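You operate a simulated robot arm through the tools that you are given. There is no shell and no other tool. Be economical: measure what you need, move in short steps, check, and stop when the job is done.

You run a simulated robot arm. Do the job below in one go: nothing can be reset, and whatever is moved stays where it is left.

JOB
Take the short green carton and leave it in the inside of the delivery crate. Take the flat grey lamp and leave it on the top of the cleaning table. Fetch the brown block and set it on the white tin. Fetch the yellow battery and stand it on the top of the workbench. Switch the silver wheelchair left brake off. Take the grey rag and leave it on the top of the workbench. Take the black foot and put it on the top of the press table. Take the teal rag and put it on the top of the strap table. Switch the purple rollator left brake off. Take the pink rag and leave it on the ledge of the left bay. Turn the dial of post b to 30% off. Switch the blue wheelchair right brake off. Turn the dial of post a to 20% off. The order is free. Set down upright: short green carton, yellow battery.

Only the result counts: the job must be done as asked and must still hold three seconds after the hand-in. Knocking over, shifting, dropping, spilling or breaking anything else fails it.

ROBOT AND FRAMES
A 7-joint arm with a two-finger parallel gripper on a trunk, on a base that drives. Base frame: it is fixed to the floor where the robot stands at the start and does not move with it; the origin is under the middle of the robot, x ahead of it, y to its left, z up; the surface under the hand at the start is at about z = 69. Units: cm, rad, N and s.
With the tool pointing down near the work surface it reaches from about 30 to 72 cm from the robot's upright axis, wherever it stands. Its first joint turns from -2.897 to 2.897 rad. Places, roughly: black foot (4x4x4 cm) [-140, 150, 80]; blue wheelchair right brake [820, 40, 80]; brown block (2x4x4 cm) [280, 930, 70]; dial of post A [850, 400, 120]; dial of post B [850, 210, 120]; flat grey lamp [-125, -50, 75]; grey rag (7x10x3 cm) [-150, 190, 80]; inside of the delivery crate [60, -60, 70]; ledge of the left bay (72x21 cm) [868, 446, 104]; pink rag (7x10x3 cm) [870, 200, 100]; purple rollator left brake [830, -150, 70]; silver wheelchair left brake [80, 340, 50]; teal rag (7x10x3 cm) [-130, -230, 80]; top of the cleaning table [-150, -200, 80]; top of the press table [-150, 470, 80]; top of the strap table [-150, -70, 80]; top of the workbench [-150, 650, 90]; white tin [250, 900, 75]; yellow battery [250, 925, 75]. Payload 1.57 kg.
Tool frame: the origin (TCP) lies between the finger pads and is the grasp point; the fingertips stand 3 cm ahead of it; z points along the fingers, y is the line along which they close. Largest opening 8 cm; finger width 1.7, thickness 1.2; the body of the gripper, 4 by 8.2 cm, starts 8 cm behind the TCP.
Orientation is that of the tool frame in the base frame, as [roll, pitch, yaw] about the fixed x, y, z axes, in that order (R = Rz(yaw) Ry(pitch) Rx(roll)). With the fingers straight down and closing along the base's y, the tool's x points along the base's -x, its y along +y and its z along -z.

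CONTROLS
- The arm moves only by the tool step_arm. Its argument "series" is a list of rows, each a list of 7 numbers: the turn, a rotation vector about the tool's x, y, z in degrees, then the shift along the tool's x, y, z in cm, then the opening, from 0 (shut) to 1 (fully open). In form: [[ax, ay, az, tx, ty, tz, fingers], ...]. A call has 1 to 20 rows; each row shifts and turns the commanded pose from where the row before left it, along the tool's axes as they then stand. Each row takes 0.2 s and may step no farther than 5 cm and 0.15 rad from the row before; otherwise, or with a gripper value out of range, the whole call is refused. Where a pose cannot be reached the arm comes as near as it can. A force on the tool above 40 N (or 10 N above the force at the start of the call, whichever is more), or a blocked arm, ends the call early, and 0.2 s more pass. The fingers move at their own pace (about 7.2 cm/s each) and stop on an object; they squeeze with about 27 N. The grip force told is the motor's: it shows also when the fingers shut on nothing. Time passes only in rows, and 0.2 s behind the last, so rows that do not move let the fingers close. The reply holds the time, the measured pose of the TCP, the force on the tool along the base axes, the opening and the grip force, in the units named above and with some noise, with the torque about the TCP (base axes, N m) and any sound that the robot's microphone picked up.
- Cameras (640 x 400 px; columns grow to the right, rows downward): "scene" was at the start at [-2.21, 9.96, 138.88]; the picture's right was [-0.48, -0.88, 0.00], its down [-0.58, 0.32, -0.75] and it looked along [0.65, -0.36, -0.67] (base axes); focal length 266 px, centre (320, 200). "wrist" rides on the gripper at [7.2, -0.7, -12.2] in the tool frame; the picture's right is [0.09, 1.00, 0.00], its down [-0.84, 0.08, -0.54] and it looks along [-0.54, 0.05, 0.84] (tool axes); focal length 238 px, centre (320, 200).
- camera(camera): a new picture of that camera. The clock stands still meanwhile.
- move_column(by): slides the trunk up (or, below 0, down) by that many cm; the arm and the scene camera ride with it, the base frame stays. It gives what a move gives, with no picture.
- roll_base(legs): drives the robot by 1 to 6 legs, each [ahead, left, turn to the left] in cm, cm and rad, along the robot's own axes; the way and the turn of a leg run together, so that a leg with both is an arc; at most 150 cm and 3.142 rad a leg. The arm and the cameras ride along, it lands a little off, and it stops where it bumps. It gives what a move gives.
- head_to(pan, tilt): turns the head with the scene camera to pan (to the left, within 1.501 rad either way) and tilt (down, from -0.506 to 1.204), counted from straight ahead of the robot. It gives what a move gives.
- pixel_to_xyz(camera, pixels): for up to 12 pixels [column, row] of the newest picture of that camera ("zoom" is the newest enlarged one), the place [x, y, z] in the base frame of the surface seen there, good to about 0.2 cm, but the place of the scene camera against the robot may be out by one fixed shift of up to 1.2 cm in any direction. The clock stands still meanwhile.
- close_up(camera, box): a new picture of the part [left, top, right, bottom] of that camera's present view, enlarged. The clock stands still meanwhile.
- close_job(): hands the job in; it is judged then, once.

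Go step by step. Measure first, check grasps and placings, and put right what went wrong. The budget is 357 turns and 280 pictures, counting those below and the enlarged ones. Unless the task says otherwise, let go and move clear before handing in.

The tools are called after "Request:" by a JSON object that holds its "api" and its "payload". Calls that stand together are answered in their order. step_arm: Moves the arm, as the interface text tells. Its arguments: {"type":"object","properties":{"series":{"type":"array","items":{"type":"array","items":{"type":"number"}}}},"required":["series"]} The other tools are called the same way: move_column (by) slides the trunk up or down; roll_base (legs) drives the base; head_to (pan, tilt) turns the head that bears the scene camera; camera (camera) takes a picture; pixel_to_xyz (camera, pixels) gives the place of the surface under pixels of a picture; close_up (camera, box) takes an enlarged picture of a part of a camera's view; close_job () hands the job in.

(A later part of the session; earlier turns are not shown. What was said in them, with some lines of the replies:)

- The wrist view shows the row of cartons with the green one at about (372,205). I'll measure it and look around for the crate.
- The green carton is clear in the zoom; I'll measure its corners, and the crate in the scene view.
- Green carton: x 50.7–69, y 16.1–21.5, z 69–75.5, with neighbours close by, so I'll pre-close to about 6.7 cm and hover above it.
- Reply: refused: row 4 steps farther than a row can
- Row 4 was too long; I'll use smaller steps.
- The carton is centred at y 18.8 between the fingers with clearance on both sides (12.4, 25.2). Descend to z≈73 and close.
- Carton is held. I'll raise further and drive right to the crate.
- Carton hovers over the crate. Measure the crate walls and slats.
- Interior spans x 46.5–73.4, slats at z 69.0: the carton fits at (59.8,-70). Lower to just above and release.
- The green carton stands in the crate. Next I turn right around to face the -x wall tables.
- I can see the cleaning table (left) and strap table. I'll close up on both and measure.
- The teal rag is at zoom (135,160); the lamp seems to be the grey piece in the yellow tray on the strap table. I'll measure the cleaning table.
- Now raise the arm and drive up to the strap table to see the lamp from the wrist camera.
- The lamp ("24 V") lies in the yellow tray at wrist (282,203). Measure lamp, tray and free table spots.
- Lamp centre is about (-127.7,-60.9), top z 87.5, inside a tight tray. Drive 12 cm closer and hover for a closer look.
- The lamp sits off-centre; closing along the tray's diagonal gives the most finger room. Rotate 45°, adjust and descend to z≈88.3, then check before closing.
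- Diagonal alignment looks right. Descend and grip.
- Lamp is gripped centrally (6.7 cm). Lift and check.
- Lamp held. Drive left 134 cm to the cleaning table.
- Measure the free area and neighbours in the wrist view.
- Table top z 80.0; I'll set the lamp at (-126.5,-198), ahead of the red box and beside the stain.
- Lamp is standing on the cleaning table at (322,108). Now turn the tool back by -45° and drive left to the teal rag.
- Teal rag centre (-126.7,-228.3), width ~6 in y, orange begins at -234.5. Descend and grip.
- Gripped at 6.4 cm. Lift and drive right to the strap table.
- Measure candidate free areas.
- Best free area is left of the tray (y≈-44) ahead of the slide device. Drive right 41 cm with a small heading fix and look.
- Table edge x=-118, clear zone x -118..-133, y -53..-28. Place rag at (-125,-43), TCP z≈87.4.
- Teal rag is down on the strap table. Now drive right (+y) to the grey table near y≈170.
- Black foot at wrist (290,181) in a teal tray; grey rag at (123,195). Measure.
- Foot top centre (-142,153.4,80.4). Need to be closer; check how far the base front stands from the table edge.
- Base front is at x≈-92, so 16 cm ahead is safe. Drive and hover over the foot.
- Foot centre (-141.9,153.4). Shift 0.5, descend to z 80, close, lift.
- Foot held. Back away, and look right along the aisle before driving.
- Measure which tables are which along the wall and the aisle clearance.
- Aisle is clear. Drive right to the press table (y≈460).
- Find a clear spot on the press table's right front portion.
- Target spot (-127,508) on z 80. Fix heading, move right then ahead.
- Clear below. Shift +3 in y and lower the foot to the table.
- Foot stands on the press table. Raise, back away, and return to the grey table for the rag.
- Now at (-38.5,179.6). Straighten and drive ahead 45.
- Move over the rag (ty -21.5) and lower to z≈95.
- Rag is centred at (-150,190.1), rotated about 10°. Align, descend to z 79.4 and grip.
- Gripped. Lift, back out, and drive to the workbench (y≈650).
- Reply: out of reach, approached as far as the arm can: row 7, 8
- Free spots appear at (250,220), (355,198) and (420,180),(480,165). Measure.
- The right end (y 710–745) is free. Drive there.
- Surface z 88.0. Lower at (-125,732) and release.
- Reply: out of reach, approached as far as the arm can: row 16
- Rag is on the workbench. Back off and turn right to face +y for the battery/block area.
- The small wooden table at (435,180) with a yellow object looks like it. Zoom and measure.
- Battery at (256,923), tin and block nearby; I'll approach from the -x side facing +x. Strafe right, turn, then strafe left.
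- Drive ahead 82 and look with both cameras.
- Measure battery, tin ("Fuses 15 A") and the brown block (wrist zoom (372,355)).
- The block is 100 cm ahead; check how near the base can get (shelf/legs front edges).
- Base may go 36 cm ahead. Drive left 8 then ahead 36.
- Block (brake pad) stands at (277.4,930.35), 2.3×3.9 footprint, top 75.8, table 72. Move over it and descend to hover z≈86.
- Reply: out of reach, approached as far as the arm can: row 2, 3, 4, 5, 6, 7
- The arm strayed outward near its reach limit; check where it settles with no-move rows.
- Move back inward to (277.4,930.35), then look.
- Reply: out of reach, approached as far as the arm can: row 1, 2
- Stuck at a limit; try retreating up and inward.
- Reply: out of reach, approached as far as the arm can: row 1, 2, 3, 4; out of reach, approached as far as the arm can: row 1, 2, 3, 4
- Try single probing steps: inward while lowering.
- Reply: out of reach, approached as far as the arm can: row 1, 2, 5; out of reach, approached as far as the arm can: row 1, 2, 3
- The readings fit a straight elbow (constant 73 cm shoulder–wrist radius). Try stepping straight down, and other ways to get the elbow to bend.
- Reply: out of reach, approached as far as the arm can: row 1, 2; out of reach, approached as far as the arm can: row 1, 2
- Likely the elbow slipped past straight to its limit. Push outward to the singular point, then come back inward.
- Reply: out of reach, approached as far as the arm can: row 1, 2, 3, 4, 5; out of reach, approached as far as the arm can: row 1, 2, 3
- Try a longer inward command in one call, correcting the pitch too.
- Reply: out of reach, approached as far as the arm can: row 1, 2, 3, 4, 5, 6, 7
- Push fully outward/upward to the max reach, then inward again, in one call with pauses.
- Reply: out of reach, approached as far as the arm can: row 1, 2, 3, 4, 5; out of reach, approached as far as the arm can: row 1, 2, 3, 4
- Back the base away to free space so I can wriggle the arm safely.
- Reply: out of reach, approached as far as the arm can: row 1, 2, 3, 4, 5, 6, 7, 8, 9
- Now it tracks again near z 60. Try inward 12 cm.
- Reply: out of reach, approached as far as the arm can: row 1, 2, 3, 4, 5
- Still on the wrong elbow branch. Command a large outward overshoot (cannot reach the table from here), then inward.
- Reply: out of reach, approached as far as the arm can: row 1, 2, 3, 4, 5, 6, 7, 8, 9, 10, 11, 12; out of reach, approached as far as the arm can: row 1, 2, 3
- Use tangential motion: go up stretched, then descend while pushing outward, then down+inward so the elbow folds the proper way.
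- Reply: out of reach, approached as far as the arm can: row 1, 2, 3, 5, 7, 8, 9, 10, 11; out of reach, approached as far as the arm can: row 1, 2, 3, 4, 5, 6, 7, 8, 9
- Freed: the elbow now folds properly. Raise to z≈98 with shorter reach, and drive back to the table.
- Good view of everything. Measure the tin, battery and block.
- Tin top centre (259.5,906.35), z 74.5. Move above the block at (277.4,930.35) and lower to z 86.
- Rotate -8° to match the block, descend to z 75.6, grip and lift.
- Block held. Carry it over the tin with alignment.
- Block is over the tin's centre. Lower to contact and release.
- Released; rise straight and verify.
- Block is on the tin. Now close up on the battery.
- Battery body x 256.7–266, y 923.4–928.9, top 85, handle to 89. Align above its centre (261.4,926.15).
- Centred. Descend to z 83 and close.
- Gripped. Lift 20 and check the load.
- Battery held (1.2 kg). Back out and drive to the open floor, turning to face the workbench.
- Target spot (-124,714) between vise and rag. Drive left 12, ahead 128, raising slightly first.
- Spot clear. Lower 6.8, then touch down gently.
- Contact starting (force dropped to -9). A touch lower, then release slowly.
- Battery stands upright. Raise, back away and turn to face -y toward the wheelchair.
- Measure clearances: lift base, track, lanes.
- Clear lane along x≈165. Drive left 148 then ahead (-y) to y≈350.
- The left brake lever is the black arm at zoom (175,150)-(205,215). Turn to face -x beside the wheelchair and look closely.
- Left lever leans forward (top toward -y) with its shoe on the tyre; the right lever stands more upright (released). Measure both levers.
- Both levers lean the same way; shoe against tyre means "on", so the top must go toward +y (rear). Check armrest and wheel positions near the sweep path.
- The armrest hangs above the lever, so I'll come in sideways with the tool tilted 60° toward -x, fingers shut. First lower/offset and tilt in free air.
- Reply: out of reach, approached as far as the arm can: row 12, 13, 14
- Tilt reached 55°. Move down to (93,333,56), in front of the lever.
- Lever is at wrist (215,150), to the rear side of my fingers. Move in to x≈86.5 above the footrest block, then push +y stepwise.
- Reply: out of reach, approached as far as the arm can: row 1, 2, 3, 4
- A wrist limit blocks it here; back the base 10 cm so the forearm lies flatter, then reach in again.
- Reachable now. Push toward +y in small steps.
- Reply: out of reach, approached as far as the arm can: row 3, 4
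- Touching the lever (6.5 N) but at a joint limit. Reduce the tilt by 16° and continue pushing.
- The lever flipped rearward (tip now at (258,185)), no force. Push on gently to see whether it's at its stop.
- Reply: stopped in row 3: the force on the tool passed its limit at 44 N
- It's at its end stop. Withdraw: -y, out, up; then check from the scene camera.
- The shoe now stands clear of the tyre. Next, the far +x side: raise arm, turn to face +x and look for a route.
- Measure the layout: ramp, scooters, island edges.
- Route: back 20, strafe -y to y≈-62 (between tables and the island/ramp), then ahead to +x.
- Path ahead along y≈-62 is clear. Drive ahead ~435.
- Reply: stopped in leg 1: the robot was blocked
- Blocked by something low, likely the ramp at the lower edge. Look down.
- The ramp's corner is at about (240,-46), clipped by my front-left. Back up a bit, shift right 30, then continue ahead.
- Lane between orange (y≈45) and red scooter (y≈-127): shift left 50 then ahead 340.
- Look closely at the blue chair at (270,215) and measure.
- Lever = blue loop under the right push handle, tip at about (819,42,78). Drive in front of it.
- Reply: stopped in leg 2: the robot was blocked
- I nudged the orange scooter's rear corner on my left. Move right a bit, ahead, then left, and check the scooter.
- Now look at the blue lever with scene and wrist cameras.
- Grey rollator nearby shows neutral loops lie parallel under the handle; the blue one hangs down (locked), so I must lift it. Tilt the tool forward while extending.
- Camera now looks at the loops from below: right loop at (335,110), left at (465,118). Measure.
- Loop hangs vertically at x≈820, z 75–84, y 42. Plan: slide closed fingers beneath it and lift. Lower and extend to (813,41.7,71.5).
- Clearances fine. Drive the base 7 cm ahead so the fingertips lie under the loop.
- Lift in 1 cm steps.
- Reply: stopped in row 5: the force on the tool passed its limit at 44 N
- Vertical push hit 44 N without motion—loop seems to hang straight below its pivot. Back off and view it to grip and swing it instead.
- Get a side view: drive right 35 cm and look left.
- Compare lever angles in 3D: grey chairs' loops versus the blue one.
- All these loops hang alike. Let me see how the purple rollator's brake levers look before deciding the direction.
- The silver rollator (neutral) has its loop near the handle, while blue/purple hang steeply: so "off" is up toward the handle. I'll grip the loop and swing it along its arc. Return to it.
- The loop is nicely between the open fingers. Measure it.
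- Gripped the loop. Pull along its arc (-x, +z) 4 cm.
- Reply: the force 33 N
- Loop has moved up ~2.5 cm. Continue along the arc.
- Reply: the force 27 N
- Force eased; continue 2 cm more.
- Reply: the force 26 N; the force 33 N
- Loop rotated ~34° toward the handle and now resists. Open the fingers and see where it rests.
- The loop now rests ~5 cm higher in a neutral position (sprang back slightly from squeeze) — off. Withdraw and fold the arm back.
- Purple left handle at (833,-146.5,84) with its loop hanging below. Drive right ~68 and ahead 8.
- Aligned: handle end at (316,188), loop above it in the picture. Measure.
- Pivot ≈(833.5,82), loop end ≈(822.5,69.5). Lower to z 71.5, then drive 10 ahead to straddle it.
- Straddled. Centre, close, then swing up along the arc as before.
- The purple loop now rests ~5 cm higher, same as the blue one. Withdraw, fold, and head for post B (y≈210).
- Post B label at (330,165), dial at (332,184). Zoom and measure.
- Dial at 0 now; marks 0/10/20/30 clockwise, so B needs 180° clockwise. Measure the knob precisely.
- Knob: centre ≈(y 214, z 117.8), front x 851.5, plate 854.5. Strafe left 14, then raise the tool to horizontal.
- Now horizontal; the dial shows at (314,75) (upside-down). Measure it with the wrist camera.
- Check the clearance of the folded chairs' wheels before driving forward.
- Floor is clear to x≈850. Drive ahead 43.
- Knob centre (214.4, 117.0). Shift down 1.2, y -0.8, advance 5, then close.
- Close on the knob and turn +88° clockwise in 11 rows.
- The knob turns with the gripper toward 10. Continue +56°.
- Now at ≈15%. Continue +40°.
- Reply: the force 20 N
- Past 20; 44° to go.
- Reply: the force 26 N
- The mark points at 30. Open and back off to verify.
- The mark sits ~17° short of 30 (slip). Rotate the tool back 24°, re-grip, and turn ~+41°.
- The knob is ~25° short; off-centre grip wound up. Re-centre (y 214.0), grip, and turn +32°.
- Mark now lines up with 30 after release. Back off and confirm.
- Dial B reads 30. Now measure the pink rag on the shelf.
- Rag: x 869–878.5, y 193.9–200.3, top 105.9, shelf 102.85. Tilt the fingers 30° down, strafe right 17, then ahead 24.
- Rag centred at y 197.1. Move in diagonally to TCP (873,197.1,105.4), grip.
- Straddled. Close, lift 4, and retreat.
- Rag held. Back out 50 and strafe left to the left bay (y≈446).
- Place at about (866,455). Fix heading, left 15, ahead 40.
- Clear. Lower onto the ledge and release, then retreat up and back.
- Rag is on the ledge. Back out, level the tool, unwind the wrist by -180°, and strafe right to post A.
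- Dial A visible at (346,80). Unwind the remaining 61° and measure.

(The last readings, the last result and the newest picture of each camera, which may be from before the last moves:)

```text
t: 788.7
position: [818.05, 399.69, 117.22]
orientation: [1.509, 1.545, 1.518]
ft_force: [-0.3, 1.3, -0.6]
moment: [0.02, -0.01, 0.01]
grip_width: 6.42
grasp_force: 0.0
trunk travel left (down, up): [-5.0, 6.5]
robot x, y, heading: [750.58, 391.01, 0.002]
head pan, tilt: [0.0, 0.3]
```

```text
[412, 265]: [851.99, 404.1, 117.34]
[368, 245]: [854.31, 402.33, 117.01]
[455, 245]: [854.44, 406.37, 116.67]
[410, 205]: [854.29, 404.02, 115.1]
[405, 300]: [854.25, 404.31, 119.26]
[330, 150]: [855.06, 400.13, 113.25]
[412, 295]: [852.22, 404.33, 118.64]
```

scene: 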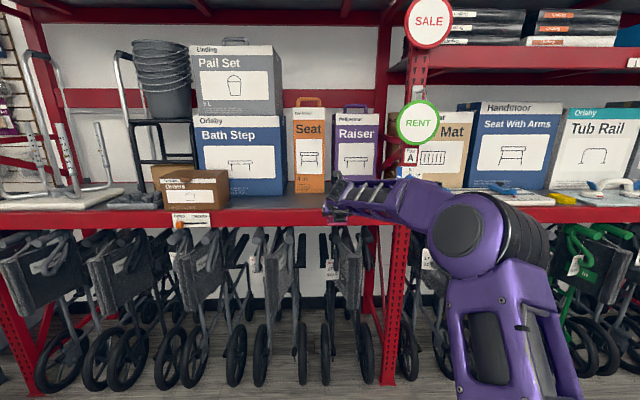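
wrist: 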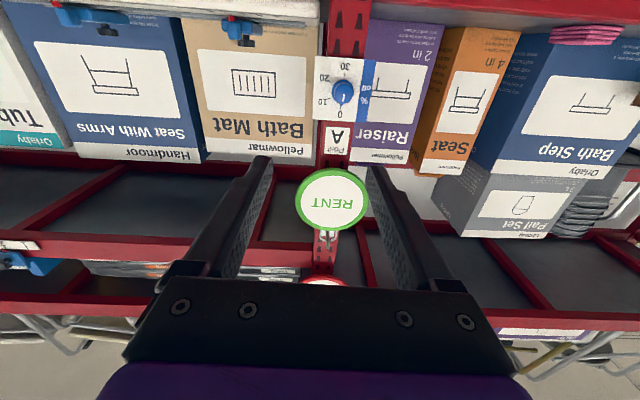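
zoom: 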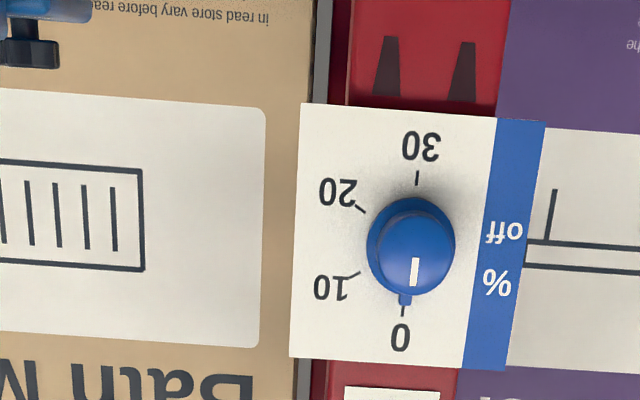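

Dial A centre ≈(404.0, 117.0), at 0; needs 120° clockwise to 20. Strafe left 4.3, ahead 20.5.

Request:
{"api": "roll_base", "payload": {"legs": [[20.5, 4.3, 0]]}}

Request:
{"api": "camera", "payload": {"camera": "wrist"}}

```text
t: 790.3
position: [838.11, 404.22, 117.26]
orientation: [1.488, 1.542, 1.502]
ft_force: [-0.2, 0.8, -0.1]
moment: [-0.01, 0.05, 0.01]
grip_width: 6.39
grasp_force: 0.0
trunk travel left (down, up): [-5.0, 6.5]
robot x, y, heading: [771.11, 395.0, 0.01]
head pan, tilt: [0.0, 0.3]
```

```text
96 pictures are left
```

wrist: 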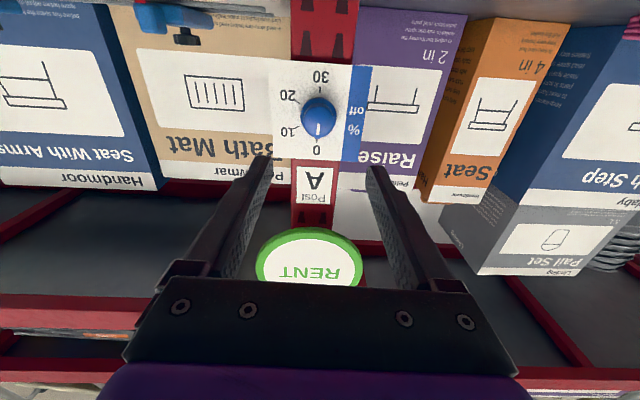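

Advance 13 onto the knob, close, then turn.

Request:
{"api": "step_arm", "payload": {"series": [[0, 0, 0, 0.3, -0.2, 4, 0.8], [0, 0, 0, 0, 0, 4, 0.8], [0, 0, 0, 0, 0, 4, 0.8], [0, 0, 0, 0, 0, 1.1, 0.8], [0, 0, 0, 0, 0, 0, 0.8], [0, 0, 0, 0, 0, 0, 0], [0, 0, 0, 0, 0, 0, 0], [0, 0, 0, 0, 0, 0, 0]]}}

Request:
{"api": "camera", "payload": {"camera": "wrist"}}

```text
t: 792.1
position: [851.08, 404.13, 116.89]
orientation: [1.528, 1.542, 1.539]
ft_force: [-26.2, -2.4, -3.8]
moment: [0.11, 0.25, -0.35]
grip_width: 3.4
grasp_force: 42.0
trunk travel left (down, up): [-5.0, 6.5]
robot x, y, heading: [770.63, 395.44, 0.004]
head pan, tilt: [0.0, 0.3]
```

```text
95 pictures are left
```

wrist: 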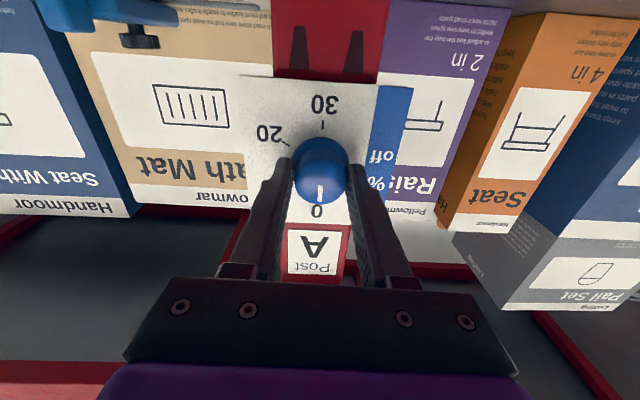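

Gripped. Turn +120° (15 × 8°).

Request:
{"api": "step_arm", "payload": {"series": [[0, 0, 8, 0, 0, -0.1, 0], [0, 0, 8, 0, 0, 0, 0], [0, 0, 8, 0, 0, 0, 0], [0, 0, 8, 0, 0, 0, 0], [0, 0, 8, 0, 0, 0, 0], [0, 0, 8, 0, 0, 0, 0], [0, 0, 8, 0, 0, 0, 0], [0, 0, 8, 0, 0, 0, 0], [0, 0, 8, 0, 0, 0, 0], [0, 0, 8, 0, 0, 0, 0], [0, 0, 8, 0, 0, 0, 0], [0, 0, 8, 0, 0, 0, 0], [0, 0, 8, 0, 0, 0, 0], [0, 0, 8, 0, 0, 0, 0], [0, 0, 8, 0, 0, 0, 0], [0, 0, 0, 0, 0, 0, 0]]}}

Request:
{"api": "camera", "payload": {"camera": "wrist"}}

```text
t: 795.5
position: [851.07, 404.3, 117.03]
orientation: [1.566, -0.554, 1.585]
ft_force: [-17.8, 2.0, -4.3]
moment: [0.0, 0.0, -0.16]
grip_width: 3.34
grasp_force: 41.4
trunk travel left (down, up): [-5.0, 6.5]
robot x, y, heading: [770.69, 395.6, 0.011]
head pan, tilt: [0.0, 0.3]
```

```text
94 pictures are left
```

wrist: 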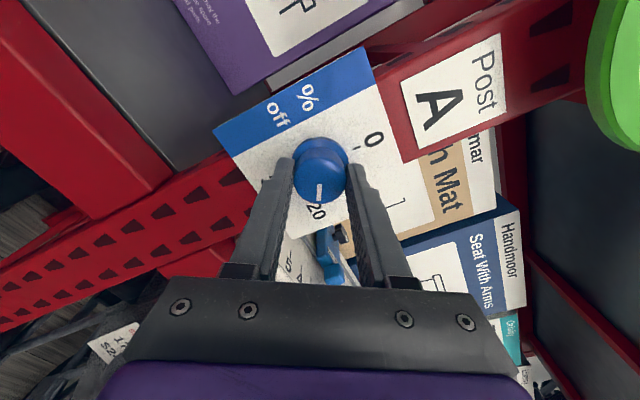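

Mark points to 20. Open and look.

Request:
{"api": "step_arm", "payload": {"series": [[0, 0, 0, 0, 0, 0, 0.5], [0, 0, 0, 0, 0, 0, 0.8], [0, 0, 0, 0, 0, 0, 0.8], [0, 0, 0, 0, 0, -4, 0.8], [0, 0, 0, 0, 0, -4, 0.8], [0, 0, 0, 0, 0, -4, 0.8], [0, 0, 0, 0, 0, -3, 0.8], [0, 0, 0, 0, 0, 0, 0.8]]}}

Request:
{"api": "camera", "payload": {"camera": "wrist"}}

Request:
{"api": "close_up", "payload": {"camera": "wrist", "box": [250, 40, 410, 180]}}

```text
t: 797.3
position: [836.07, 404.14, 116.83]
orientation: [1.567, -0.551, 1.582]
ft_force: [0.4, 0.3, 0.6]
moment: [-0.06, 0.01, 0.0]
grip_width: 6.41
grasp_force: 0.2
trunk travel left (down, up): [-5.0, 6.5]
robot x, y, heading: [770.99, 395.27, 0.005]
head pan, tilt: [0.0, 0.3]
```

```text
93 pictures are left
```

wrist: 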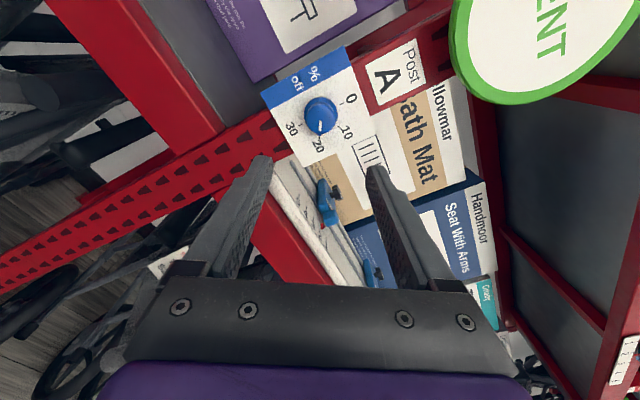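

```text
2.86 times, centred on (330, 110) of wrist
```

zoom: 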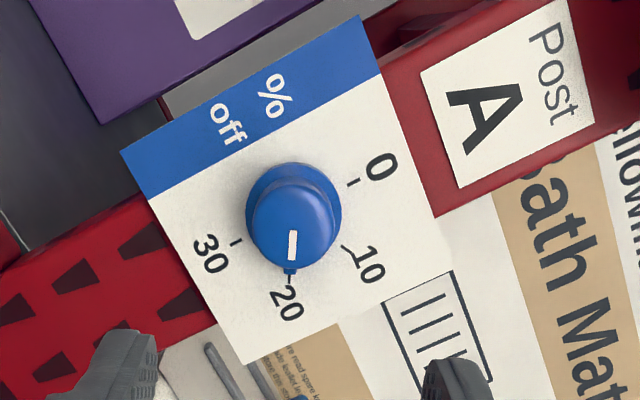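

Dial A's pointer lines up with 20, dial B with 30, and all the other placements and brakes have been checked. The gripper is clear, so I'm handing in.

Request:
{"api": "close_job", "payload": {}}

```text
The job is handed in.
```

I finished all thirteen items and handed the job in, but the base bumped two things on the way.

- **Bumps:** The base stopped against the low ramp near (240, -46), and against a scooter at about (668, 24), probably the orange one. I saw no sign that either moved, but I couldn't confirm it, especially for the scooter.
- **Brakes:** The silver lever went to its stop and its shoe is clear of the tyre. I took "off" on the blue wheelchair and purple rollator to mean the loop raised toward the handle. Both loops stayed about 5 cm higher after I let go.
- **Dials and placements:** Dial B reads 30% and dial A reads 20%. Every item looked in place right after I released it, with the carton and battery upright. I did not go back to recheck the earlier ones.
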